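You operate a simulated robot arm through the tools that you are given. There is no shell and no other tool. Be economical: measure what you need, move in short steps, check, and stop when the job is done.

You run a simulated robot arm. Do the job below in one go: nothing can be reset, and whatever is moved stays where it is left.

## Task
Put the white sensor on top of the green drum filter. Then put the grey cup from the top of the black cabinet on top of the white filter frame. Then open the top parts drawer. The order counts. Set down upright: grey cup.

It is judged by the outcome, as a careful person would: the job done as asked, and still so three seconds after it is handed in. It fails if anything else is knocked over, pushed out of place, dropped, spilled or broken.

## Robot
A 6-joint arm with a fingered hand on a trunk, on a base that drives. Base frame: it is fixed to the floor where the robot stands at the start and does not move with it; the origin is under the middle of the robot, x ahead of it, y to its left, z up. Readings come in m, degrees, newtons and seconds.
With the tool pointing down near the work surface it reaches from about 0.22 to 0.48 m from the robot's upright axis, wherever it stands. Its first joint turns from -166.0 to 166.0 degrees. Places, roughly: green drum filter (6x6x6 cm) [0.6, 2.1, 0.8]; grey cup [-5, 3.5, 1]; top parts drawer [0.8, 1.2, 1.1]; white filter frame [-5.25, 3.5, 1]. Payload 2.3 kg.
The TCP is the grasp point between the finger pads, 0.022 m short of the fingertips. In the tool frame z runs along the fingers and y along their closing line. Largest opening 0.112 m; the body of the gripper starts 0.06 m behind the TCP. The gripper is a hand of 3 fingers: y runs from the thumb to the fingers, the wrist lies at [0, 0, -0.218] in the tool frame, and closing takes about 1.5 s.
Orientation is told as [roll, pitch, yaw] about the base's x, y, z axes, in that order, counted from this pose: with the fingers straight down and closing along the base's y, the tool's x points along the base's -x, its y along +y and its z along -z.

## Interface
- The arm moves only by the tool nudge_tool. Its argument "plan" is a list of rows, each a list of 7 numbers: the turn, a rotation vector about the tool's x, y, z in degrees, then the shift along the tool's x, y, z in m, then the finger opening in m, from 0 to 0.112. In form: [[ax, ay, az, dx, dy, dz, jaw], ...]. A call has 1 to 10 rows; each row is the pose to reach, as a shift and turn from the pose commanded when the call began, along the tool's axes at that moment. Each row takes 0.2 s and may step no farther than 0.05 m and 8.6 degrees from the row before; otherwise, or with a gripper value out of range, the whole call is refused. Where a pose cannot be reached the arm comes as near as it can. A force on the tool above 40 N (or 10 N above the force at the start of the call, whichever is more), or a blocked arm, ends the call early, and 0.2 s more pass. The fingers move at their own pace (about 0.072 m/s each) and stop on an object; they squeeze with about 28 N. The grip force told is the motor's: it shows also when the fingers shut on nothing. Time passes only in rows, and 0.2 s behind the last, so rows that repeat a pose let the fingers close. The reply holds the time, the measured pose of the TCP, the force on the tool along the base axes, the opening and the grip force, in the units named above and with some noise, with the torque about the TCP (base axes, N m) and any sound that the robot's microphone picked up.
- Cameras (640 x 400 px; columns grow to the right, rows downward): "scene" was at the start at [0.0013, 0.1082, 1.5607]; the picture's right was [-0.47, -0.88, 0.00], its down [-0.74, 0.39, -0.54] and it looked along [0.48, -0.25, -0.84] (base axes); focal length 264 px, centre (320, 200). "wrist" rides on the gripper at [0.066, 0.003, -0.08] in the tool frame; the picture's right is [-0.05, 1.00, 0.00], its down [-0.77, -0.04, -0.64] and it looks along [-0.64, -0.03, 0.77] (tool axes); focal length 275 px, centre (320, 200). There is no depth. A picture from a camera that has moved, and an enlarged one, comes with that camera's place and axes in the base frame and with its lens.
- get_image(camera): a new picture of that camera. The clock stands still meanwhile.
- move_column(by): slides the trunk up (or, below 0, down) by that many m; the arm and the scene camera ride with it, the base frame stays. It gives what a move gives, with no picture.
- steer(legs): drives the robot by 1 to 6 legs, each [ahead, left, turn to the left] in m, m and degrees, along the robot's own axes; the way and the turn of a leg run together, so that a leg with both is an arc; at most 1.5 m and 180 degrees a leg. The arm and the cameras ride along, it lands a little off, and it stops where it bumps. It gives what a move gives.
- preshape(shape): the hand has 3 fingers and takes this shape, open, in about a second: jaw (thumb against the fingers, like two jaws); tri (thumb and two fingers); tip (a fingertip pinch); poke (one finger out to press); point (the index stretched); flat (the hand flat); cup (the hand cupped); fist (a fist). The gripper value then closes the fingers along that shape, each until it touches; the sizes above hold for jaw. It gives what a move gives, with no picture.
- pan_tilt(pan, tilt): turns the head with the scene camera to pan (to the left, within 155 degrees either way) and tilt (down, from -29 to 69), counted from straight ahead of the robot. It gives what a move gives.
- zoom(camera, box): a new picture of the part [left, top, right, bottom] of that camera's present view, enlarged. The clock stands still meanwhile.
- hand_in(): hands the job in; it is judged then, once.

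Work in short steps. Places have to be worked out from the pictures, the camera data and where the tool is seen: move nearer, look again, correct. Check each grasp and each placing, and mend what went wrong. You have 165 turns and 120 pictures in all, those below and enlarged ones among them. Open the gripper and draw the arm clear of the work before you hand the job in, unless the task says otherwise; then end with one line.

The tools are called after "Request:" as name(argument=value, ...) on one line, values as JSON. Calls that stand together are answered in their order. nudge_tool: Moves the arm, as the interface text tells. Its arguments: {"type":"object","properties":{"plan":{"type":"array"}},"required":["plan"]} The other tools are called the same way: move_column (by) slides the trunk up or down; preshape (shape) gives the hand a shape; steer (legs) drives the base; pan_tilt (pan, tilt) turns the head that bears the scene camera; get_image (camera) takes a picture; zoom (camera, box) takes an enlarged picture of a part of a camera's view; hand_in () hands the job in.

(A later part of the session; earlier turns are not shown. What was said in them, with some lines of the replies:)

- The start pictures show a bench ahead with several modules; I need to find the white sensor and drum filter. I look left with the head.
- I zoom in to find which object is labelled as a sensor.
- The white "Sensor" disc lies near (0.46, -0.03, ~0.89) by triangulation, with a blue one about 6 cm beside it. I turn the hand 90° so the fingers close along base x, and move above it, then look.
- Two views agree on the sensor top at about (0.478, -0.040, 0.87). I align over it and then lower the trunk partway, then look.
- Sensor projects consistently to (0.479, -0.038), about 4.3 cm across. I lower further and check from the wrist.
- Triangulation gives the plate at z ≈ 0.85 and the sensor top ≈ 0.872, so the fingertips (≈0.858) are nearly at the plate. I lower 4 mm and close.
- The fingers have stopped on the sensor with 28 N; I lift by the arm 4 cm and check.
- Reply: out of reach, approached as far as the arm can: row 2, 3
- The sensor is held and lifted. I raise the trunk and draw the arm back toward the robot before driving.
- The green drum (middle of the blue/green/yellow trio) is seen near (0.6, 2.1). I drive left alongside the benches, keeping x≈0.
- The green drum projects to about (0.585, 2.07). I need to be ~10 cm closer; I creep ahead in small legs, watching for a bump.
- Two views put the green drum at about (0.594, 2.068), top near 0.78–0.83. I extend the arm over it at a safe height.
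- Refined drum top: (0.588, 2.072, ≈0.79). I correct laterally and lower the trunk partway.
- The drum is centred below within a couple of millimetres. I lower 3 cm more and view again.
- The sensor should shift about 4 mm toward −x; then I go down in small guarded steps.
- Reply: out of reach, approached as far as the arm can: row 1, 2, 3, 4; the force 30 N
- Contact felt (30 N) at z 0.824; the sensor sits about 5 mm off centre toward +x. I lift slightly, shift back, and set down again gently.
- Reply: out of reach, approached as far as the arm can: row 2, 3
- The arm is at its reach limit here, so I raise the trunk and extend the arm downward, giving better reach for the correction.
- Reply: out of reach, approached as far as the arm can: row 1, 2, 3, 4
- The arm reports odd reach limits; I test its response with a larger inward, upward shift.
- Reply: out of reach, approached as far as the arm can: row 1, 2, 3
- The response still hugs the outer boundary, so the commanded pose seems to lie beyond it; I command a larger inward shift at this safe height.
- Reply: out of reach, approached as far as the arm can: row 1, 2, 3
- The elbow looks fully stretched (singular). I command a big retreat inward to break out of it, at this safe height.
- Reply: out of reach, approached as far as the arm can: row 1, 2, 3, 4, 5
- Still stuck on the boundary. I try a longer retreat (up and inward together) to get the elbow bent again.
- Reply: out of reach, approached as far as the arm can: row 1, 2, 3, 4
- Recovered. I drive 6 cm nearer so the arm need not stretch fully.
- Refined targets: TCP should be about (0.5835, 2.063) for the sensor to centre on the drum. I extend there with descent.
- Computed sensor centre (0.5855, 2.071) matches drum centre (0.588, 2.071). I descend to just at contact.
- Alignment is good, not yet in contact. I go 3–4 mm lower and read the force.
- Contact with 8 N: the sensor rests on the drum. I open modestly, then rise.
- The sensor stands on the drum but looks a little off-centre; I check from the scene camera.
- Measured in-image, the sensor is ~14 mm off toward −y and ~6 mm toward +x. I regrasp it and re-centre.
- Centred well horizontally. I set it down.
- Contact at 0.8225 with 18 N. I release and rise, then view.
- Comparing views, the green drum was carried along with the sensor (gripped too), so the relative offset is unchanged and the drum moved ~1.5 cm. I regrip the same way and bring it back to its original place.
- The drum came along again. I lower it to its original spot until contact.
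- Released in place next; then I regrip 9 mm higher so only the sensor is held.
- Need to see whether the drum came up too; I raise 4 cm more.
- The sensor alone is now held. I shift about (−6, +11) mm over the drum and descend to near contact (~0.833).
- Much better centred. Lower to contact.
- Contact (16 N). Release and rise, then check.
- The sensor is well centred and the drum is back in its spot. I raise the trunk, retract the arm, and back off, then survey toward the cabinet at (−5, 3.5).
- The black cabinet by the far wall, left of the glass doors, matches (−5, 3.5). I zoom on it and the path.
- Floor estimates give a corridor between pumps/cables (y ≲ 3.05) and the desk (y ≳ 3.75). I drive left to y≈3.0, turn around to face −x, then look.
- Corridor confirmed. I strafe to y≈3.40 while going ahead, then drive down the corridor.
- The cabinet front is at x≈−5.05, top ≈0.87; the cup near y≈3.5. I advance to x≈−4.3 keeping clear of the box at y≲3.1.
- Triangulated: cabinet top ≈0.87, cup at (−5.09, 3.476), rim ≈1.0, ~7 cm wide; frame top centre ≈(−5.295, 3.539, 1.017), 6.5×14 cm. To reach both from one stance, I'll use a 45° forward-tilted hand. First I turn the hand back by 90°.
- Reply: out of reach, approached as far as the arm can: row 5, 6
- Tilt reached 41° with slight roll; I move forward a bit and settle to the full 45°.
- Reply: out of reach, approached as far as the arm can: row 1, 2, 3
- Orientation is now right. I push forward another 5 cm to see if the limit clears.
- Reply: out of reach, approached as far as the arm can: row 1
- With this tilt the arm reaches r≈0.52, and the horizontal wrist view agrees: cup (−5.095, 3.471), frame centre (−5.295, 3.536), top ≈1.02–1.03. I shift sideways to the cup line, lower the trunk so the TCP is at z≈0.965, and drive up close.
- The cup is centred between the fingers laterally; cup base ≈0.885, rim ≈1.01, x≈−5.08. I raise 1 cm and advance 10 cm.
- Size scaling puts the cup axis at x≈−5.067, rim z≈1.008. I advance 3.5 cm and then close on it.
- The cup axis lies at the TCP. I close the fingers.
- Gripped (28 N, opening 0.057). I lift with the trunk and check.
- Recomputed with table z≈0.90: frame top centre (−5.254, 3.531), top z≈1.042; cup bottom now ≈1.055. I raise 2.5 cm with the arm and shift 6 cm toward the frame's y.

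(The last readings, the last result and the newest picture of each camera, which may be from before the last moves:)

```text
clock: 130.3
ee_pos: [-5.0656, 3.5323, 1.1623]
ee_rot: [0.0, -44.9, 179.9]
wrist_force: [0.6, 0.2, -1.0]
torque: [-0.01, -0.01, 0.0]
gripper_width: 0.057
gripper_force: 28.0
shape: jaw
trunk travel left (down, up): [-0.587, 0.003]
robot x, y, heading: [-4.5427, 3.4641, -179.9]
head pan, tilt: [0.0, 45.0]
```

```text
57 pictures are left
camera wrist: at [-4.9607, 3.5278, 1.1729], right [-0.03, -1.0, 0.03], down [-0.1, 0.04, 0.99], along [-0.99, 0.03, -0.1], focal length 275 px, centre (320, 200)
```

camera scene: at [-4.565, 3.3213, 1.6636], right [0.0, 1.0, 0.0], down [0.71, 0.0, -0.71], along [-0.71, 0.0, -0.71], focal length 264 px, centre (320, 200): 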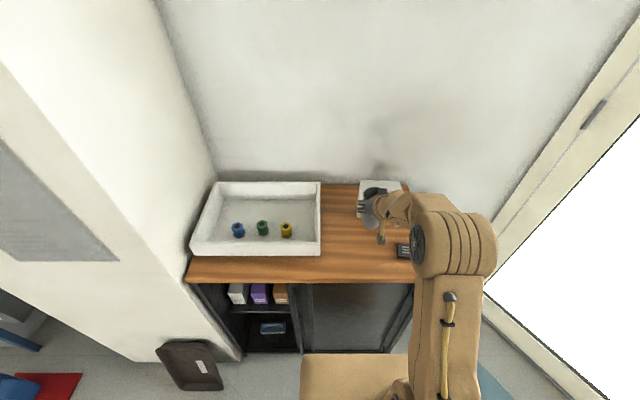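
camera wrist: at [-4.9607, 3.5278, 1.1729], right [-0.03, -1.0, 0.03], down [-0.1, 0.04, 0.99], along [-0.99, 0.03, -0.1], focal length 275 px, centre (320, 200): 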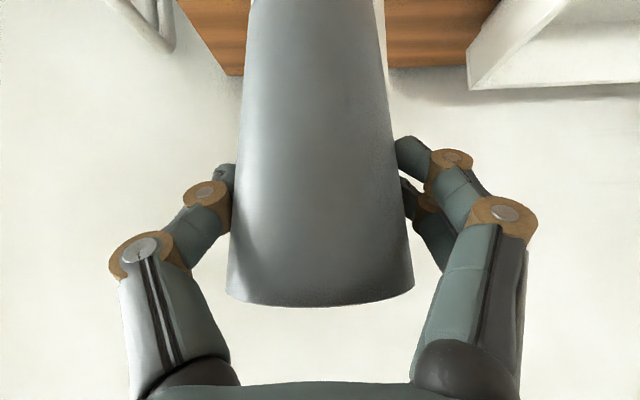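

The frame is centred behind the cup. I drive 14 cm forward and look from the scene camera.

Request:
steer(legs=[[0.14, 0, 0]])

Request:
zoom(camera="scene", box=[320, 100, 480, 260])

Request:
get_image(camera="wrist")

```text
clock: 131.6
ee_pos: [-5.2052, 3.5304, 1.1624]
ee_rot: [0.1, -44.9, -180.0]
wrist_force: [0.2, -0.2, -0.8]
torque: [0.03, -0.01, 0.0]
gripper_width: 0.0572
gripper_force: 28.3
shape: jaw
trunk travel left (down, up): [-0.587, 0.003]
robot x, y, heading: [-4.6835, 3.4601, -180.3]
head pan, tilt: [0.0, 45.0]
```

```text
2.50 times, centred on (400, 180) of scene
camera zoom: at [-4.7054, 3.3212, 1.6636], right [0.0, 1.0, 0.0], down [0.71, 0.0, -0.71], along [-0.71, 0.0, -0.71], focal length 661 px, centre (120, 250)
```

zoom: 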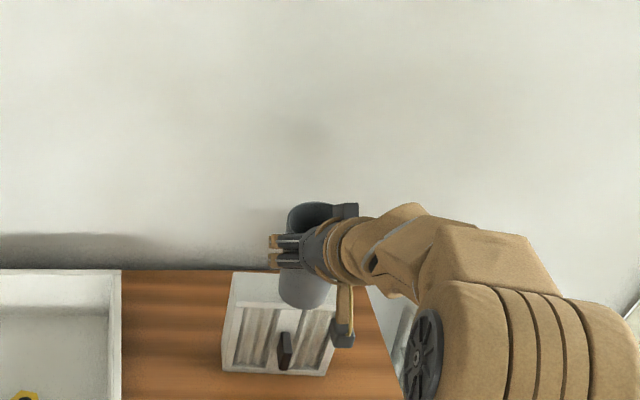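

```text
55 pictures are left
camera wrist: at [-5.1011, 3.5273, 1.1727], right [-0.03, -1.0, 0.03], down [-0.1, 0.04, 0.99], along [-0.99, 0.03, -0.1], focal length 275 px, centre (320, 200)
```

wrist: 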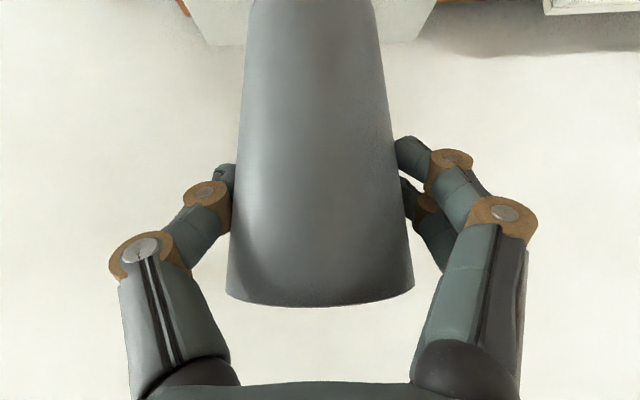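

Frame top spans x −5.229…−5.287, y ≈3.46–3.59; the cup axis is about −5.213. I advance 4.4 cm and check.

Request:
steer(legs=[[0.044, 0, 0]])

Request:
zoom(camera="scene", box=[320, 150, 460, 290])

Request:
get_image(camera="wrist")

```text
clock: 132.5
ee_pos: [-5.2487, 3.5316, 1.162]
ee_rot: [0.0, -44.9, -179.8]
wrist_force: [0.5, -0.6, -1.3]
torque: [-0.01, -0.02, -0.02]
gripper_width: 0.0568
gripper_force: 28.2
shape: jaw
trunk travel left (down, up): [-0.587, 0.003]
robot x, y, heading: [-4.7262, 3.4635, -180.0]
head pan, tilt: [0.0, 45.0]
```

```text
2.86 times, centred on (390, 220) of scene
camera zoom: at [-4.7495, 3.3211, 1.6636], right [0.0, 1.0, 0.0], down [0.71, 0.0, -0.71], along [-0.71, 0.0, -0.71], focal length 755 px, centre (120, 143)
```

zoom: 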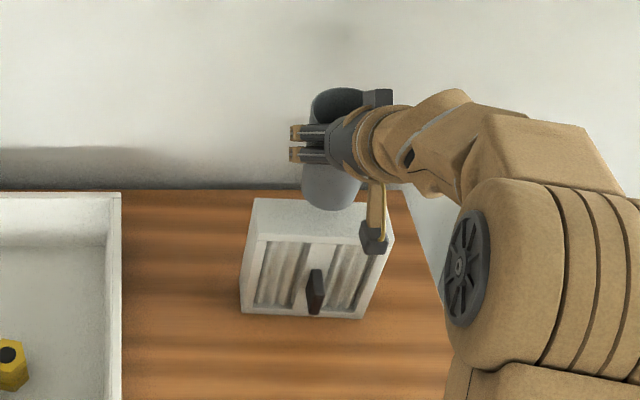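

```text
53 pictures are left
camera wrist: at [-5.1452, 3.5273, 1.1727], right [-0.03, -1.0, 0.03], down [-0.1, 0.04, 0.99], along [-0.99, 0.03, -0.1], focal length 275 px, centre (320, 200)
```

wrist: 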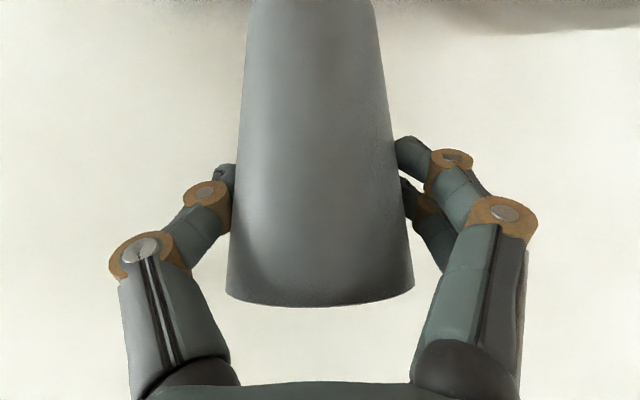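

Cup base centre ≈(−5.262, 3.533) above frame centre (−5.258, 3.528). I lower 3 cm, then guarded small steps.

Request:
move_column(by=-0.03)

Request:
nudge_tool(plan=[[0, 0, 0, 0.001, 0, 0.001, 0.05], [0, 0, 0, 0.0021, 0, 0.0021, 0.05], [0, 0, 0, 0.0021, 0, 0.0021, 0.05]])

Request:
zoom(camera="scene", box=[320, 140, 440, 260])

```text
clock: 133.3
ee_pos: [-5.2485, 3.5304, 1.1328]
ee_rot: [0.0, -45.0, -179.8]
wrist_force: [0.0, 1.0, -0.2]
torque: [-0.05, 0.0, 0.02]
gripper_width: 0.0568
gripper_force: 28.3
shape: jaw
trunk travel left (down, up): [-0.557, 0.033]
robot x, y, heading: [-4.7284, 3.4603, -179.9]
head pan, tilt: [0.0, 45.0]
```

```text
clock: 134.1
ee_pos: [-5.2496, 3.5315, 1.1301]
ee_rot: [-0.1, -44.9, -180.0]
wrist_force: [-0.3, -0.9, 0.1]
torque: [0.04, 0.0, 0.0]
gripper_width: 0.057
gripper_force: 28.6
shape: jaw
trunk travel left (down, up): [-0.557, 0.033]
robot x, y, heading: [-4.7281, 3.4607, -179.8]
head pan, tilt: [0.0, 45.0]
```

```text
3.33 times, centred on (380, 200) of scene
camera zoom: at [-4.7486, 3.3212, 1.6336], right [0.0, 1.0, 0.0], down [0.71, 0.0, -0.71], along [-0.71, 0.0, -0.71], focal length 881 px, centre (120, 200)
```

zoom: 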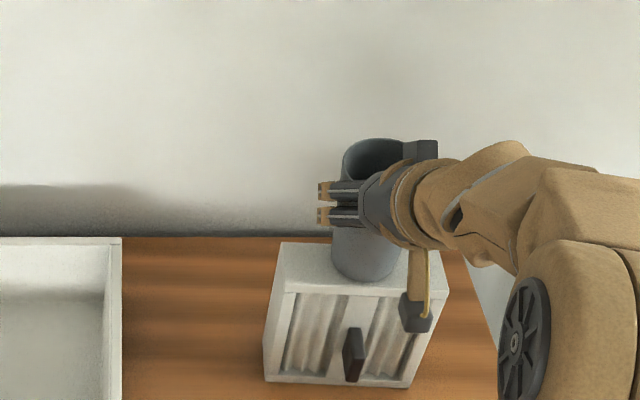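

The cup is centred fore–aft on the frame top. I continue down in 2–3 mm steps.

Request:
nudge_tool(plan=[[0, 0, 0, 0.001, 0, 0.001, 0.05], [0, 0, 0, 0.002, 0, 0.002, 0.05], [0, 0, 0, 0.002, 0, 0.002, 0.05]])

Request:
nudge_tool(plan=[[0, 0, 0, 0.001, 0, 0.001, 0.05], [0, 0, 0, 0.002, 0, 0.002, 0.05], [0, 0, 0, 0.002, 0, 0.002, 0.05]])

```text
clock: 134.9
ee_pos: [-5.2489, 3.5309, 1.1264]
ee_rot: [0.0, -45.2, -179.9]
wrist_force: [-0.4, 0.4, 7.3]
torque: [0.01, 0.06, 0.0]
gripper_width: 0.0567
gripper_force: 28.1
shape: jaw
trunk travel left (down, up): [-0.557, 0.033]
robot x, y, heading: [-4.7269, 3.4575, -180.0]
head pan, tilt: [0.0, 45.0]
```

```text
clock: 135.7
ee_pos: [-5.2467, 3.53, 1.1268]
ee_rot: [-0.1, -45.3, -179.9]
wrist_force: [-4.1, -0.1, 25.3]
torque: [0.03, 0.3, 0.0]
gripper_width: 0.0566
gripper_force: 27.8
shape: jaw
trunk travel left (down, up): [-0.557, 0.033]
robot x, y, heading: [-4.7317, 3.4626, -179.8]
head pan, tilt: [0.0, 45.0]
```

Contact (25 N). I relieve the push by 2 mm and inspect before release.

Request:
nudge_tool(plan=[[0, 0, 0, -0.002, 0, -0.002, 0.05], [0, 0, 0, -0.002, 0, -0.002, 0.05]])

Request:
zoom(camera="scene", box=[320, 140, 440, 260])

```text
clock: 136.3
ee_pos: [-5.248, 3.5309, 1.1277]
ee_rot: [0.1, -44.9, 180.0]
wrist_force: [-1.8, 0.6, 11.9]
torque: [0.06, 0.15, 0.01]
gripper_width: 0.0566
gripper_force: 27.5
shape: jaw
trunk travel left (down, up): [-0.557, 0.033]
robot x, y, heading: [-4.7279, 3.4617, -179.9]
head pan, tilt: [0.0, 45.0]
```

```text
3.33 times, centred on (380, 200) of scene
camera zoom: at [-4.7466, 3.3211, 1.6335], right [0.0, 1.0, 0.0], down [0.71, 0.0, -0.71], along [-0.71, 0.0, -0.71], focal length 881 px, centre (120, 200)
```

zoom: 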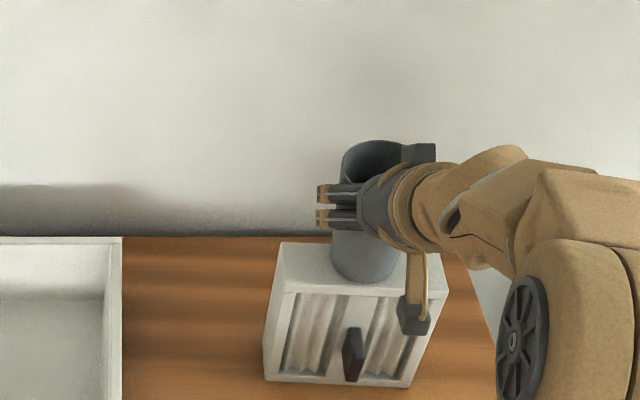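

Cup sits on the frame top. I open the fingers gradually.

Request:
nudge_tool(plan=[[0, 0, 0, 0, 0, 0, 0.06], [0, 0, 0, 0, 0, 0, 0.065], [0, 0, 0, 0, 0, 0, 0.075], [0, 0, 0, 0, 0, 0, 0.09], [0, 0, 0, 0, 0, 0, 0.112], [0, 0, 0, 0, 0, 0, 0.112], [0, 0, 0, 0, 0, 0, 0.112]])

Request:
get_image(camera="wrist")

```text
clock: 137.9
ee_pos: [-5.2489, 3.5307, 1.127]
ee_rot: [0.1, -45.0, -180.0]
wrist_force: [-0.2, -0.7, -0.1]
torque: [0.0, -0.03, -0.02]
gripper_width: 0.1118
gripper_force: 0.0
shape: jaw
trunk travel left (down, up): [-0.557, 0.033]
robot x, y, heading: [-4.7265, 3.4617, -179.9]
head pan, tilt: [0.0, 45.0]
```

```text
50 pictures are left
camera wrist: at [-5.1447, 3.5271, 1.1375], right [-0.03, -1.0, 0.03], down [-0.1, 0.04, 0.99], along [-0.99, 0.03, -0.1], focal length 275 px, centre (320, 200)
```

wrist: 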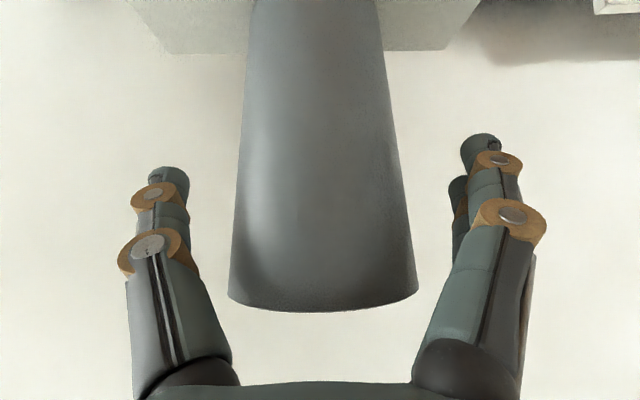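

The cup stands free, upright. I drive straight back and verify.

Request:
steer(legs=[[-0.25, 0, 0]])

Request:
get_image(camera="wrist")

Request:
zoom(camera="scene", box=[300, 80, 440, 220])

```text
clock: 139.7
ee_pos: [-4.9973, 3.5315, 1.1272]
ee_rot: [0.0, -45.0, 179.8]
wrist_force: [-0.2, 0.0, 0.2]
torque: [0.03, -0.01, -0.03]
gripper_width: 0.1118
gripper_force: 0.1
shape: jaw
trunk travel left (down, up): [-0.557, 0.033]
robot x, y, heading: [-4.476, 3.4611, 179.9]
head pan, tilt: [0.0, 45.0]
```

```text
49 pictures are left
camera wrist: at [-4.8936, 3.5281, 1.1377], right [-0.03, -1.0, 0.03], down [-0.1, 0.04, 0.99], along [-0.99, 0.03, -0.1], focal length 275 px, centre (320, 200)
```

wrist: 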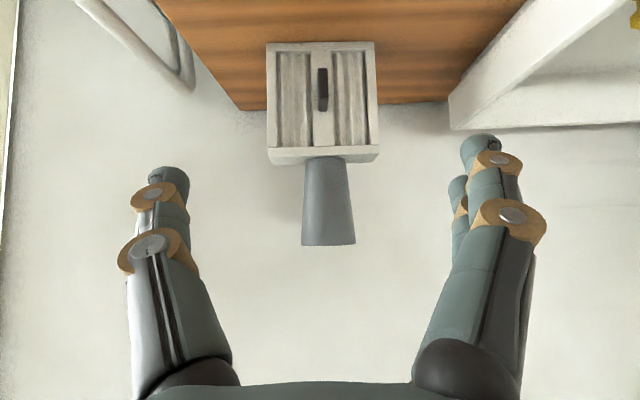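

```text
2.86 times, centred on (370, 150) of scene
camera zoom: at [-4.4976, 3.3213, 1.6336], right [0.0, 1.0, 0.0], down [0.71, 0.0, -0.71], along [-0.71, 0.0, -0.71], focal length 755 px, centre (177, 343)
```

zoom: 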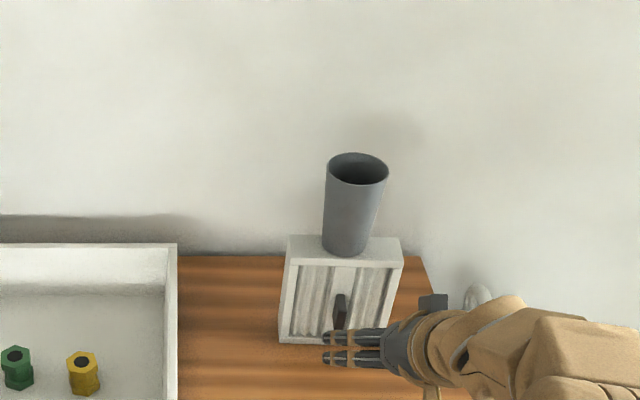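

The cup stands upright on the frame. Now I fold the arm back to a downward pose and retract before the return drive.

Request:
nudge_tool(plan=[[0, 8, 0, 0.02, 0.005, -0.02, 0.1], [0, 16, 0, 0.04, 0.01, -0.04, 0.09], [0, 24, 0, 0.06, 0.015, -0.06, 0.08], [0, 32, 0, 0.085, 0.02, -0.085, 0.08], [0, 40, 0, 0.11, 0.025, -0.11, 0.08], [0, 45, 0, 0.135, 0.03, -0.135, 0.08], [0, 45, 0, 0.16, 0.03, -0.16, 0.08], [0, 45, 0, 0.17, 0.03, -0.17, 0.08]])

Request:
steer(legs=[[-1.4, 0, 0], [-1.2, 0.07, 0]])

```text
clock: 141.5
ee_pos: [-4.7561, 3.5022, 1.128]
ee_rot: [0.0, 0.1, 180.0]
wrist_force: [-0.1, 0.2, 1.0]
torque: [0.01, -0.01, 0.02]
gripper_width: 0.0803
gripper_force: 0.2
shape: jaw
trunk travel left (down, up): [-0.557, 0.033]
robot x, y, heading: [-4.4761, 3.4603, 180.2]
head pan, tilt: [0.0, 45.0]
```

```text
clock: 154.0
ee_pos: [-2.1851, 3.3595, 1.1287]
ee_rot: [0.0, 0.1, 177.1]
wrist_force: [-0.9, 0.2, -0.2]
torque: [-0.03, 0.03, -0.02]
gripper_width: 0.0802
gripper_force: 0.0
shape: jaw
trunk travel left (down, up): [-0.557, 0.033]
robot x, y, heading: [-1.9089, 3.309, 177.0]
head pan, tilt: [0.0, 45.0]
```

Heading drifted 3°; I continue backing and correct it, then slide to the turning spot.

Request:
steer(legs=[[-1.4, 0.0, 3]])

Request:
steer(legs=[[-0.33, 0.22, 0]])

```text
clock: 160.9
ee_pos: [-0.8019, 3.3295, 1.1272]
ee_rot: [-0.1, 0.0, -177.5]
wrist_force: [-0.9, 0.6, -0.2]
torque: [-0.01, -0.01, -0.03]
gripper_width: 0.0803
gripper_force: 0.0
shape: jaw
trunk travel left (down, up): [-0.557, 0.033]
robot x, y, heading: [-0.5189, 3.3008, -177.1]
head pan, tilt: [0.0, 45.0]
```

```text
clock: 163.4
ee_pos: [-0.4666, 3.1221, 1.1288]
ee_rot: [0.0, 0.1, -177.6]
wrist_force: [-0.1, -0.2, -0.1]
torque: [-0.02, -0.02, 0.0]
gripper_width: 0.0806
gripper_force: 0.0
shape: jaw
trunk travel left (down, up): [-0.557, 0.033]
robot x, y, heading: [-0.189, 3.0923, -177.4]
head pan, tilt: [0.0, 45.0]
```

I turn to face +x again and strafe back to y≈1.2 before the drawer chest.

Request:
steer(legs=[[0, 0, 89], [0, 0, 88.4], [0.05, -0.95, 0], [0, -0.95, 0]])

Request:
pan_tilt(pan=0, tilt=35)

Request:
get_image(camera="scene")

```text
clock: 180.6
ee_pos: [0.1831, 1.1569, 1.1284]
ee_rot: [0.0, 0.1, 2.3]
wrist_force: [-0.8, 0.2, -0.4]
torque: [0.0, 0.0, -0.02]
gripper_width: 0.0803
gripper_force: 0.0
shape: jaw
trunk travel left (down, up): [-0.557, 0.033]
robot x, y, heading: [-0.0958, 1.1884, 2.4]
head pan, tilt: [0.0, 45.0]
```

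```text
clock: 181.3
ee_pos: [0.1829, 1.1579, 1.1284]
ee_rot: [0.0, 0.0, 2.3]
wrist_force: [0.0, 0.0, -0.3]
torque: [-0.01, -0.01, 0.0]
gripper_width: 0.0801
gripper_force: 0.1
shape: jaw
trunk travel left (down, up): [-0.557, 0.033]
robot x, y, heading: [-0.0993, 1.1879, 2.2]
head pan, tilt: [0.0, 35.0]
```

```text
47 pictures are left
camera scene: at [-0.0755, 1.3292, 1.6484], right [0.04, -1.0, 0.0], down [-0.57, -0.02, -0.82], along [0.82, 0.03, -0.57], focal length 264 px, centre (320, 200)
```

scene: 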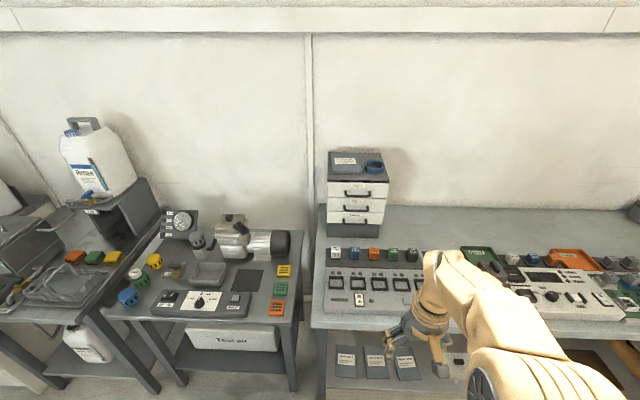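

The chest faces −x; the top-drawer handle is near (0.765, 1.22, 1.10), sensor still sits on the drum. I zoom in on the handle.

Request:
zoom(camera="scene", box=[310, 140, 410, 245])

```text
3.81 times, centred on (360, 192) of scene
camera zoom: at [-0.0755, 1.3292, 1.6484], right [0.04, -1.0, 0.0], down [-0.57, -0.02, -0.82], along [0.82, 0.03, -0.57], focal length 1007 px, centre (168, 229)
```

zoom: 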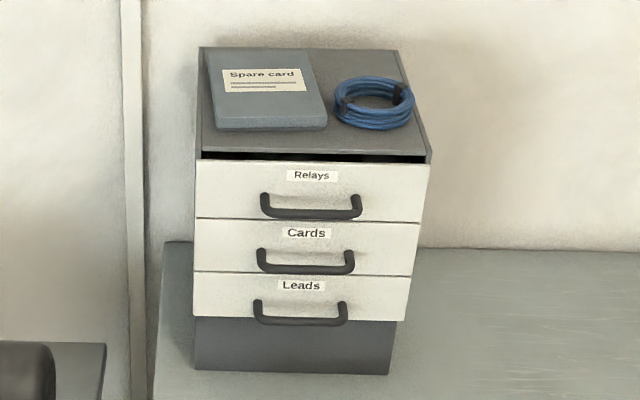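

The bow handle bar is ~11 cm long, standing ~3 cm off the face at about (0.76, 1.217, 1.09). I'll grasp it with a horizontal hand, fingers above and below. First I straighten the heading and turn the hand 90°.

Request:
steer(legs=[[0, 0, -2.3]])

Request:
nudge_tool(plan=[[0, 0, 8.5, 0, 0, 0, 0.06], [0, 0, 17, 0, 0, 0, 0.06], [0, 0, 25.5, 0, 0, 0, 0.06], [0, 0, 34, 0, 0, 0, 0.06], [0, 0, 42.5, 0, 0, 0, 0.06], [0, 0, 51, 0, 0, 0, 0.06], [0, 0, 59.5, 0, 0, 0, 0.06], [0, 0, 68, 0, 0, 0, 0.06], [0, 0, 76.5, 0, 0, 0, 0.06], [0, 0, 85, 0, 0, 0, 0.06]])

Request:
nudge_tool(plan=[[0, 0, 5, 0, 0.03, 0, 0.06], [-8, 0, 5, 0, 0.06, 0, 0.06], [-16, 0, 5, 0, 0.09, 0, 0.06], [-24, 0, 5, 0, 0.12, 0, 0.06], [-32, 0, 5, 0, 0.15, 0, 0.06], [-40, 0, 5, 0, 0.18, 0, 0.06], [-45, 0, 5, 0, 0.2, 0, 0.06], [-45, 0, 5, 0, 0.2, 0, 0.06]])

```text
clock: 182.1
ee_pos: [0.1828, 1.1476, 1.1273]
ee_rot: [0.0, 0.1, 0.0]
wrist_force: [-0.5, 0.6, 0.1]
torque: [0.0, 0.0, 0.03]
gripper_width: 0.0805
gripper_force: 0.1
shape: jaw
trunk travel left (down, up): [-0.557, 0.033]
robot x, y, heading: [-0.1002, 1.184, 0.1]
head pan, tilt: [0.0, 35.0]
```

```text
clock: 184.3
ee_pos: [0.1829, 1.1465, 1.1269]
ee_rot: [-0.1, 0.0, -85.2]
wrist_force: [0.1, 0.3, -0.2]
torque: [0.0, 0.01, 0.03]
gripper_width: 0.0607
gripper_force: 0.1
shape: jaw
trunk travel left (down, up): [-0.557, 0.033]
robot x, y, heading: [-0.0943, 1.1854, -0.1]
head pan, tilt: [0.0, 35.0]
```

```text
clock: 186.1
ee_pos: [0.3831, 1.1641, 1.127]
ee_rot: [44.7, 1.8, -89.7]
wrist_force: [-0.2, -0.4, -0.3]
torque: [0.0, -0.01, 0.0]
gripper_width: 0.0604
gripper_force: 0.1
shape: jaw
out of reach, approached as far as the arm can: row 7
trunk travel left (down, up): [-0.557, 0.033]
robot x, y, heading: [-0.0968, 1.1839, -0.0]
head pan, tilt: [0.0, 35.0]
```

Good at 45°. I tilt the remaining 45° while moving forward and up to keep the wrist comfortable.

Request:
nudge_tool(plan=[[-7.5, 0, 0, 0, 0.026, 0.003, 0.06], [-15, 0, 0, 0, 0.052, 0.006, 0.06], [-22.5, 0, 0, 0, 0.078, 0.008, 0.06], [-30, 0, 0, 0, 0.104, 0.01, 0.06], [-37.5, 0, 0, 0, 0.13, 0.012, 0.06], [-45, 0, 0, 0, 0.155, 0.014, 0.06], [-45, 0, 0, 0, 0.155, 0.014, 0.06], [-45, 0, 0, 0, 0.155, 0.014, 0.06]])

Request:
get_image(camera="scene")

Request:
get_image(camera="wrist")

```text
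clock: 187.9
ee_pos: [0.5304, 1.1193, 1.2605]
ee_rot: [89.7, 2.1, -89.2]
wrist_force: [-0.1, 0.2, 0.1]
torque: [0.01, -0.02, -0.01]
gripper_width: 0.0602
gripper_force: 0.0
shape: jaw
out of reach, approached as far as the arm can: row 1, 3, 4, 5, 6, 7, 8
trunk travel left (down, up): [-0.557, 0.033]
robot x, y, heading: [-0.0967, 1.1844, -0.3]
head pan, tilt: [0.0, 35.0]
```

```text
45 pictures are left
camera scene: at [-0.0694, 1.328, 1.6484], right [0.0, -1.0, 0.0], down [-0.57, 0.0, -0.82], along [0.82, 0.0, -0.57], focal length 264 px, centre (320, 200)
```

scene: 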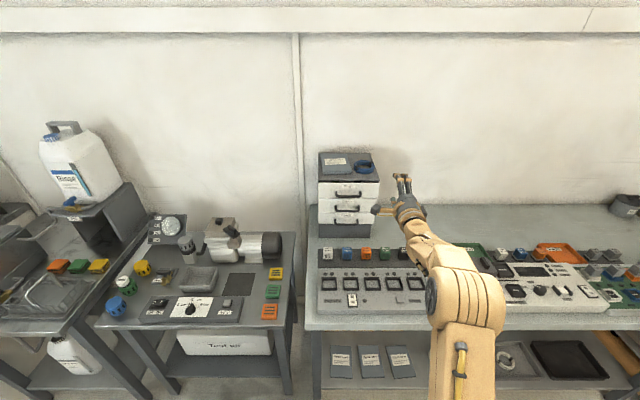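

```text
44 pictures are left
camera wrist: at [0.4487, 1.1839, 1.2661], right [0.01, -0.08, 1.0], down [-0.62, -0.78, -0.06], along [0.78, -0.62, -0.06], focal length 275 px, centre (320, 200)
```

wrist: 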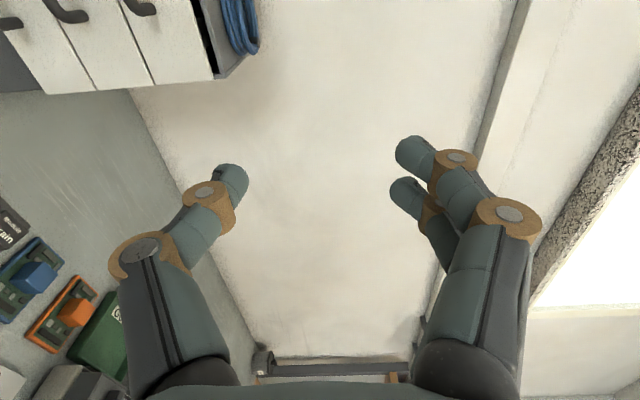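

The hand is horizontal, fingers above/below. I keep the arm as is and use base and trunk: strafe +0.1 m, lower 0.17 m, advance 0.12 m, then look.

Request:
steer(legs=[[0.02, 0.098, 0.2]])

Request:
move_column(by=-0.17)

Request:
steer(legs=[[0.1, 0, 0]])

Request:
get_image(camera="wrist")

Request:
zoom(camera="scene", box=[290, 100, 450, 260])

```text
clock: 189.0
ee_pos: [0.5493, 1.2163, 1.2593]
ee_rot: [89.6, 2.1, -89.1]
wrist_force: [-0.2, 0.1, 1.1]
torque: [-0.01, 0.03, 0.02]
gripper_width: 0.0605
gripper_force: 0.0
shape: jaw
trunk travel left (down, up): [-0.557, 0.033]
robot x, y, heading: [-0.0794, 1.2823, 0.1]
head pan, tilt: [0.0, 35.0]
```

```text
clock: 190.9
ee_pos: [0.5492, 1.2159, 1.0894]
ee_rot: [89.7, 2.1, -89.1]
wrist_force: [0.6, -0.1, 0.1]
torque: [-0.01, 0.01, 0.01]
gripper_width: 0.0604
gripper_force: 0.0
shape: jaw
trunk travel left (down, up): [-0.387, 0.203]
robot x, y, heading: [-0.0783, 1.2857, 0.3]
head pan, tilt: [0.0, 35.0]
```

```text
clock: 192.1
ee_pos: [0.649, 1.2168, 1.0889]
ee_rot: [89.6, 2.0, -89.2]
wrist_force: [0.4, -0.3, 0.1]
torque: [-0.02, 0.04, -0.03]
gripper_width: 0.0603
gripper_force: 0.1
shape: jaw
trunk travel left (down, up): [-0.387, 0.203]
robot x, y, heading: [0.0242, 1.2833, -0.1]
head pan, tilt: [0.0, 35.0]
```

```text
43 pictures are left
camera wrist: at [0.5682, 1.2812, 1.0956], right [0.01, -0.08, 1.0], down [-0.62, -0.78, -0.06], along [0.78, -0.62, -0.06], focal length 275 px, centre (320, 200)
```

wrist: 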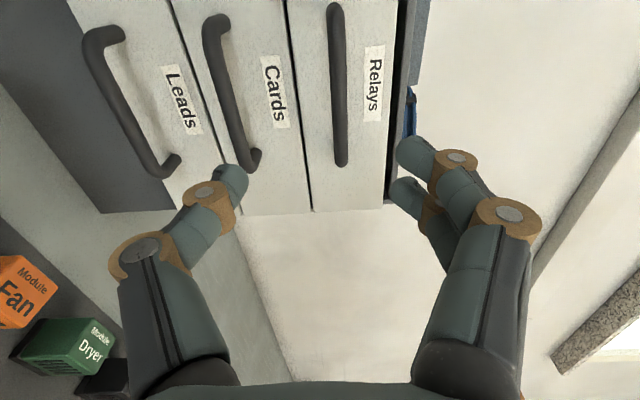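

```text
2.50 times, centred on (370, 180) of scene
camera zoom: at [0.0503, 1.4244, 1.4784], right [0.0, -1.0, 0.0], down [-0.57, 0.0, -0.82], along [0.82, 0.0, -0.57], focal length 661 px, centre (195, 250)
```

zoom: 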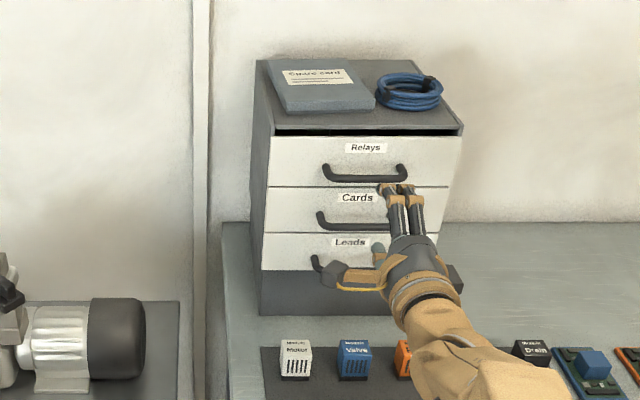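

Handle bar resolved: y 1.17–1.27, z≈1.101, x≈0.745. I raise 1.2 cm and advance 6 cm, then look.

Request:
move_column(by=0.012)

Request:
steer(legs=[[0.06, 0, 0]])

Request:
get_image(camera="wrist")

Request:
zoom(camera="scene", box=[310, 120, 410, 220])

```text
clock: 192.7
ee_pos: [0.6493, 1.2167, 1.1018]
ee_rot: [89.6, 2.0, -89.2]
wrist_force: [-0.3, 0.2, 0.5]
torque: [0.01, 0.01, -0.04]
gripper_width: 0.0604
gripper_force: 0.1
shape: jaw
trunk travel left (down, up): [-0.399, 0.191]
robot x, y, heading: [0.02, 1.2869, 0.1]
head pan, tilt: [0.0, 35.0]
```

```text
clock: 193.7
ee_pos: [0.7091, 1.2166, 1.101]
ee_rot: [89.5, 2.2, -89.2]
wrist_force: [0.3, 0.2, -0.6]
torque: [-0.01, 0.0, 0.02]
gripper_width: 0.0604
gripper_force: 0.1
shape: jaw
trunk travel left (down, up): [-0.399, 0.191]
robot x, y, heading: [0.0823, 1.2841, 0.0]
head pan, tilt: [0.0, 35.0]
```

```text
41 pictures are left
camera wrist: at [0.6284, 1.2812, 1.1076], right [0.01, -0.08, 1.0], down [-0.62, -0.78, -0.06], along [0.78, -0.62, -0.06], focal length 275 px, centre (320, 200)
```

wrist: 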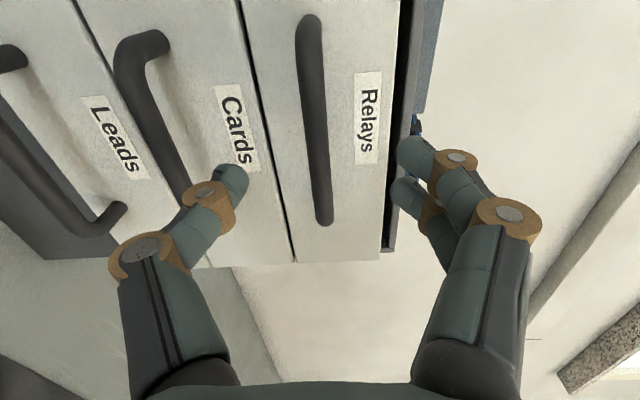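

```text
4.00 times, centred on (360, 170) of scene
camera zoom: at [0.1105, 1.4244, 1.4904], right [0.0, -1.0, 0.0], down [-0.57, 0.0, -0.82], along [0.82, 0.0, -0.57], focal length 1057 px, centre (160, 320)
```

zoom: 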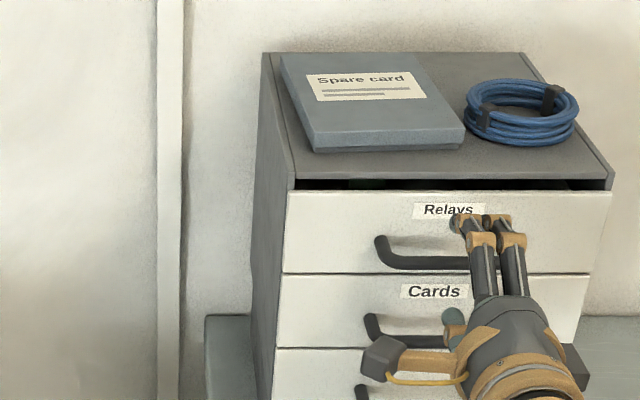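

The bar lies midway between thumb and fingers (z≈1.102), x≈0.738. I advance 2.6 cm and close.

Request:
steer(legs=[[0.026, 0, 0]])

Request:
get_image(camera="wrist")

```text
clock: 194.5
ee_pos: [0.7359, 1.217, 1.1019]
ee_rot: [89.5, 2.2, -89.2]
wrist_force: [-0.1, 0.9, -0.1]
torque: [0.02, 0.03, -0.01]
gripper_width: 0.0603
gripper_force: 0.0
shape: jaw
trunk travel left (down, up): [-0.399, 0.191]
robot x, y, heading: [0.1036, 1.2799, 0.2]
head pan, tilt: [0.0, 35.0]
```

```text
39 pictures are left
camera wrist: at [0.6549, 1.2812, 1.1075], right [0.01, -0.08, 1.0], down [-0.62, -0.78, -0.06], along [0.78, -0.62, -0.06], focal length 275 px, centre (320, 200)
```

wrist: 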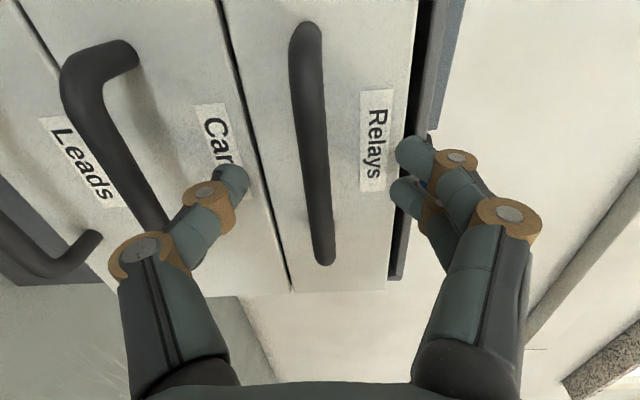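

Bar x≈0.735 at the TCP. I close the fingers on it.

Request:
nudge_tool(plan=[[0, 0, 0, 0, 0, 0, 0.04], [0, 0, 0, 0, 0, 0, 0.02], [0, 0, 0, 0, 0, 0, 0.005], [0, 0, 0, 0, 0, 0, 0.005], [0, 0, 0, 0, 0, 0, 0.005], [0, 0, 0, 0, 0, 0, 0.005]])

Request:
get_image(camera="wrist")

```text
clock: 195.9
ee_pos: [0.7351, 1.2169, 1.1023]
ee_rot: [89.6, 2.1, -89.1]
wrist_force: [0.7, 0.3, -0.2]
torque: [-0.02, -0.02, 0.02]
gripper_width: 0.0054
gripper_force: 0.0
shape: jaw
trunk travel left (down, up): [-0.399, 0.191]
robot x, y, heading: [0.1076, 1.2859, 0.2]
head pan, tilt: [0.0, 35.0]
```

```text
38 pictures are left
camera wrist: at [0.6538, 1.2812, 1.1081], right [0.01, -0.08, 1.0], down [-0.62, -0.78, -0.06], along [0.78, -0.62, -0.06], focal length 275 px, centre (320, 200)
```

wrist: 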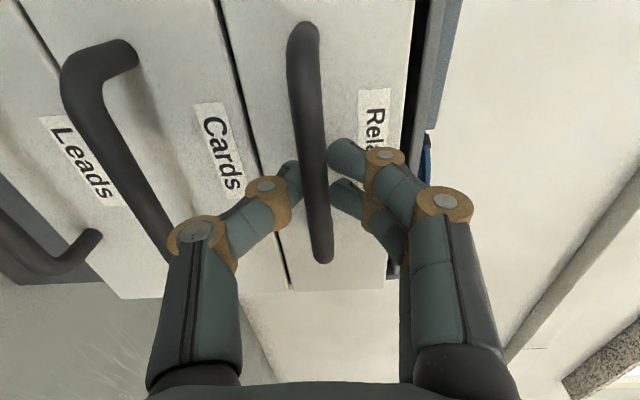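

Width 0.005 but no squeeze yet; I close fully.

Request:
nudge_tool(plan=[[0, 0, 0, 0, 0, 0, 0], [0, 0, 0, 0, 0, 0, 0], [0, 0, 0, 0, 0, 0, 0]])

Request:
zoom(camera="wrist", box=[220, 80, 420, 280])

```text
clock: 196.7
ee_pos: [0.7363, 1.2169, 1.1017]
ee_rot: [89.4, 2.2, -89.1]
wrist_force: [-0.8, 0.8, -5.7]
torque: [-0.02, -0.03, -0.01]
gripper_width: 0.0
gripper_force: 28.1
shape: jaw
trunk travel left (down, up): [-0.399, 0.191]
robot x, y, heading: [0.108, 1.2837, -0.1]
head pan, tilt: [0.0, 35.0]
```

```text
2.00 times, centred on (320, 180) of wrist
camera zoom: at [0.6545, 1.2812, 1.1071], right [0.01, -0.08, 1.0], down [-0.62, -0.78, -0.06], along [0.78, -0.62, -0.06], focal length 551 px, centre (320, 240)
```

zoom: 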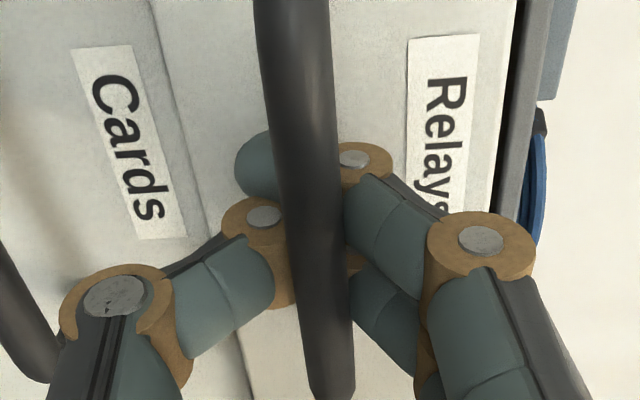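

The fingertips are hooked around behind the bar. I pull by driving back 6 cm and check.

Request:
steer(legs=[[-0.06, 0, 0]])

Request:
get_image(camera="wrist")

Request:
zoom(camera="scene", box=[290, 100, 450, 260])

```text
clock: 197.6
ee_pos: [0.6749, 1.2167, 1.1019]
ee_rot: [89.5, 2.0, -89.1]
wrist_force: [-0.7, 0.3, -6.8]
torque: [0.03, -0.07, 0.03]
gripper_width: 0.0001
gripper_force: 28.6
shape: jaw
trunk travel left (down, up): [-0.399, 0.191]
robot x, y, heading: [0.0438, 1.2855, 0.5]
head pan, tilt: [0.0, 35.0]
```

```text
36 pictures are left
camera wrist: at [0.5939, 1.2811, 1.1077], right [0.01, -0.08, 1.0], down [-0.62, -0.78, -0.06], along [0.78, -0.62, -0.06], focal length 275 px, centre (320, 200)
```

wrist: 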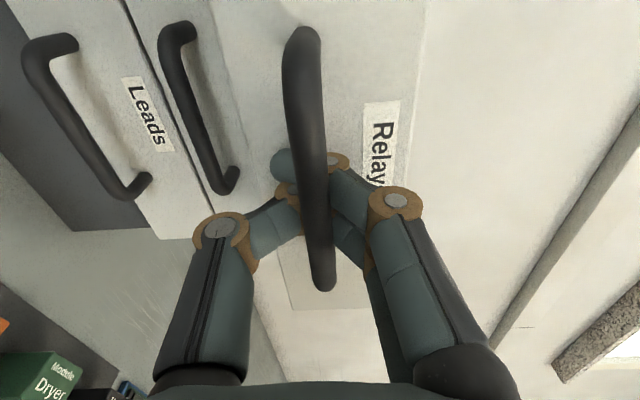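

```text
2.50 times, centred on (370, 180) of scene
camera zoom: at [0.0758, 1.4244, 1.4904], right [0.0, -1.0, 0.0], down [-0.57, 0.0, -0.82], along [0.82, 0.0, -0.57], focal length 661 px, centre (195, 250)
```

zoom: 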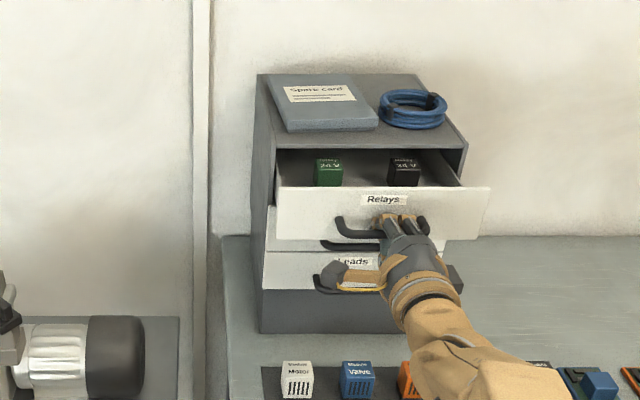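

The drawer is opening smoothly. I pull another 8 cm.

Request:
steer(legs=[[-0.08, 0, 0]])

Request:
zoom(camera="scene", box=[270, 100, 470, 300])

```text
clock: 198.7
ee_pos: [0.595, 1.2169, 1.1009]
ee_rot: [89.5, 2.1, -89.1]
wrist_force: [-0.6, 1.4, -6.6]
torque: [0.01, -0.08, 0.03]
gripper_width: 0.0
gripper_force: 28.5
shape: jaw
trunk travel left (down, up): [-0.399, 0.191]
robot x, y, heading: [-0.0287, 1.2854, 0.0]
head pan, tilt: [0.0, 35.0]
```

```text
2.00 times, centred on (370, 200) of scene
camera zoom: at [-0.0029, 1.4249, 1.4904], right [0.0, -1.0, 0.0], down [-0.57, 0.0, -0.82], along [0.82, 0.0, -0.57], focal length 529 px, centre (220, 200)
```

zoom: 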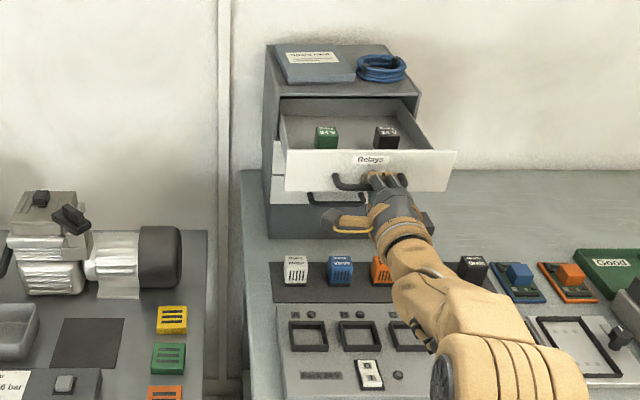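

The chest is ~25 cm deep and the drawer is out 14 cm; I pull a further 3.5 cm gently.

Request:
steer(legs=[[-0.035, 0, 0]])

Request:
zoom(camera="scene", box=[270, 100, 470, 300])

Request:
get_image(camera="wrist")

```text
clock: 199.5
ee_pos: [0.5858, 1.216, 1.0994]
ee_rot: [89.5, 2.2, -89.0]
wrist_force: [27.9, -1.3, 0.2]
torque: [0.0, 0.03, 0.06]
gripper_width: 0.0
gripper_force: 27.9
shape: jaw
trunk travel left (down, up): [-0.399, 0.191]
robot x, y, heading: [-0.0465, 1.2835, -0.1]
head pan, tilt: [0.0, 35.0]
stopped in leg 1: the force on the tool passed its limit at 58 N (the readings are from after the stop); the commanded pose is now the measured one
```

```text
2.00 times, centred on (370, 200) of scene
camera zoom: at [-0.0116, 1.424, 1.4902], right [0.0, -1.0, 0.0], down [-0.58, 0.0, -0.82], along [0.82, 0.0, -0.58], focal length 529 px, centre (220, 200)
```

zoom: 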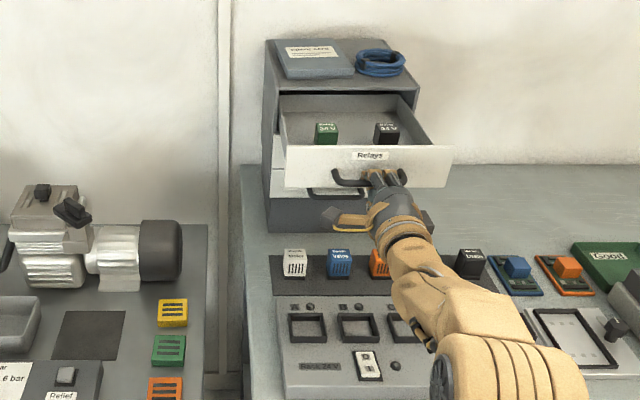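

```text
32 pictures are left
camera wrist: at [0.5045, 1.2811, 1.1058], right [0.01, -0.08, 1.0], down [-0.62, -0.78, -0.06], along [0.78, -0.62, -0.06], focal length 275 px, centre (320, 200)
```

wrist: 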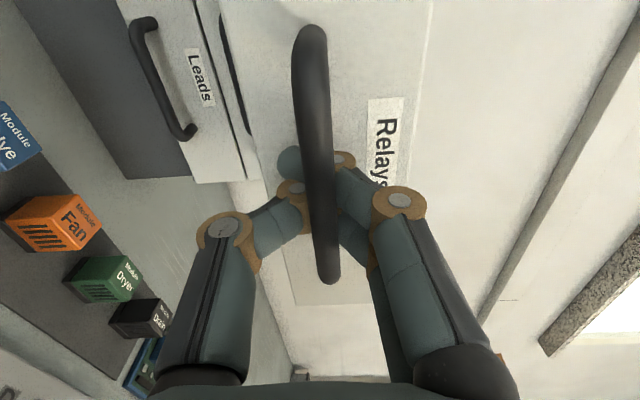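

The drawer hit its end stop — fully open (~15 cm). I open the fingers and then back away straight.

Request:
nudge_tool(plan=[[0, 0, 0, 0, 0, 0.003, 0.0], [0, 0, 0, 0, 0, 0.003, 0.02], [0, 0, 0, 0, 0, 0.003, 0.04], [0, 0, 0, 0, 0, 0.003, 0.06], [0, 0, 0, 0, 0, 0.003, 0.06], [0, 0, 0, 0, 0, 0.003, 0.06], [0, 0, 0, 0, 0, 0.003, 0.06]])

Request:
get_image(camera="wrist")

```text
clock: 201.1
ee_pos: [0.5804, 1.2165, 1.104]
ee_rot: [89.9, 2.1, -89.2]
wrist_force: [-0.7, -0.2, -0.8]
torque: [-0.01, 0.01, -0.01]
gripper_width: 0.0594
gripper_force: 0.1
shape: jaw
trunk travel left (down, up): [-0.399, 0.191]
robot x, y, heading: [-0.0483, 1.283, -0.1]
head pan, tilt: [0.0, 35.0]
```

```text
31 pictures are left
camera wrist: at [0.5002, 1.2811, 1.1096], right [0.0, -0.08, 1.0], down [-0.62, -0.78, -0.06], along [0.78, -0.62, -0.06], focal length 275 px, centre (320, 200)
```

wrist: 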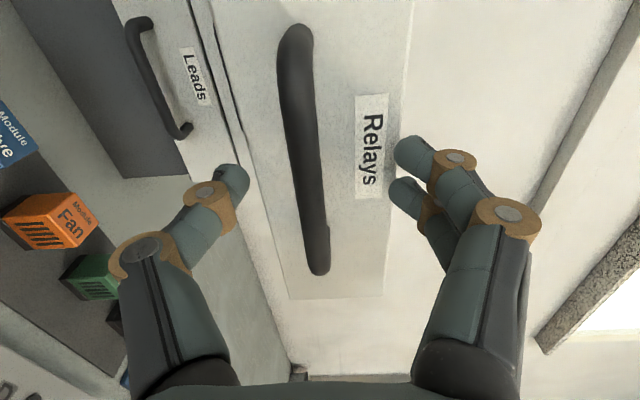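

The handle is free between the open fingers. I back off 30 cm and check all around.

Request:
steer(legs=[[-0.25, 0, 0]])

Request:
get_image(camera="scene")

Request:
zoom(camera="scene", box=[80, 160, 300, 320])

```text
clock: 202.9
ee_pos: [0.3339, 1.2169, 1.1049]
ee_rot: [89.8, 2.1, -88.9]
wrist_force: [-0.4, -0.4, -1.0]
torque: [-0.01, -0.01, 0.01]
gripper_width: 0.0595
gripper_force: 0.1
shape: jaw
trunk travel left (down, up): [-0.399, 0.191]
robot x, y, heading: [-0.2986, 1.2825, 0.3]
head pan, tilt: [0.0, 35.0]
```

```text
30 pictures are left
camera scene: at [-0.2705, 1.4241, 1.4905], right [0.0, -1.0, 0.0], down [-0.57, 0.0, -0.82], along [0.82, 0.0, -0.57], focal length 264 px, centre (320, 200)
```

scene: 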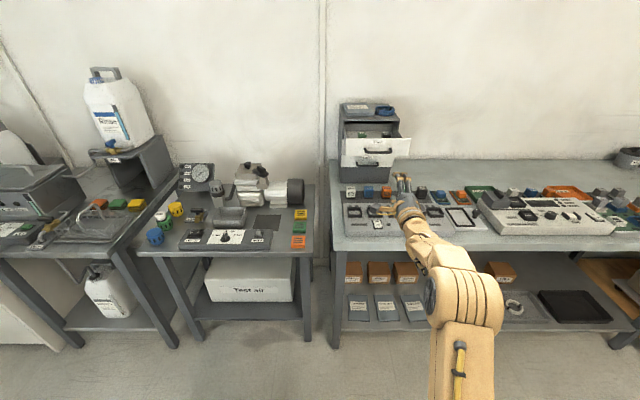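

```text
2.50 times, centred on (190, 240) of scene
camera zoom: at [-0.2705, 1.4241, 1.4905], right [0.0, -1.0, 0.0], down [-0.57, 0.0, -0.82], along [0.82, 0.0, -0.57], focal length 661 px, centre (645, 100)
```

zoom: 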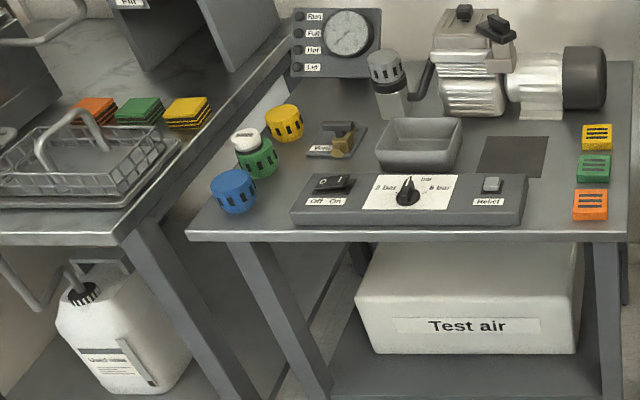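

The sensor rests on the green drum, the cup was verified upright on the frame, the top drawer is open, and the arm is clear with the gripper open. I hand in.

Request:
hand_in()

```text
The job is handed in.
```

The white sensor is on the green drum filter, the grey cup stands upright on the white filter frame, and the top parts drawer is open to its stop. While centring the sensor I accidentally moved the drum about 1.5 cm, then put it back within a few millimetres of where it was.
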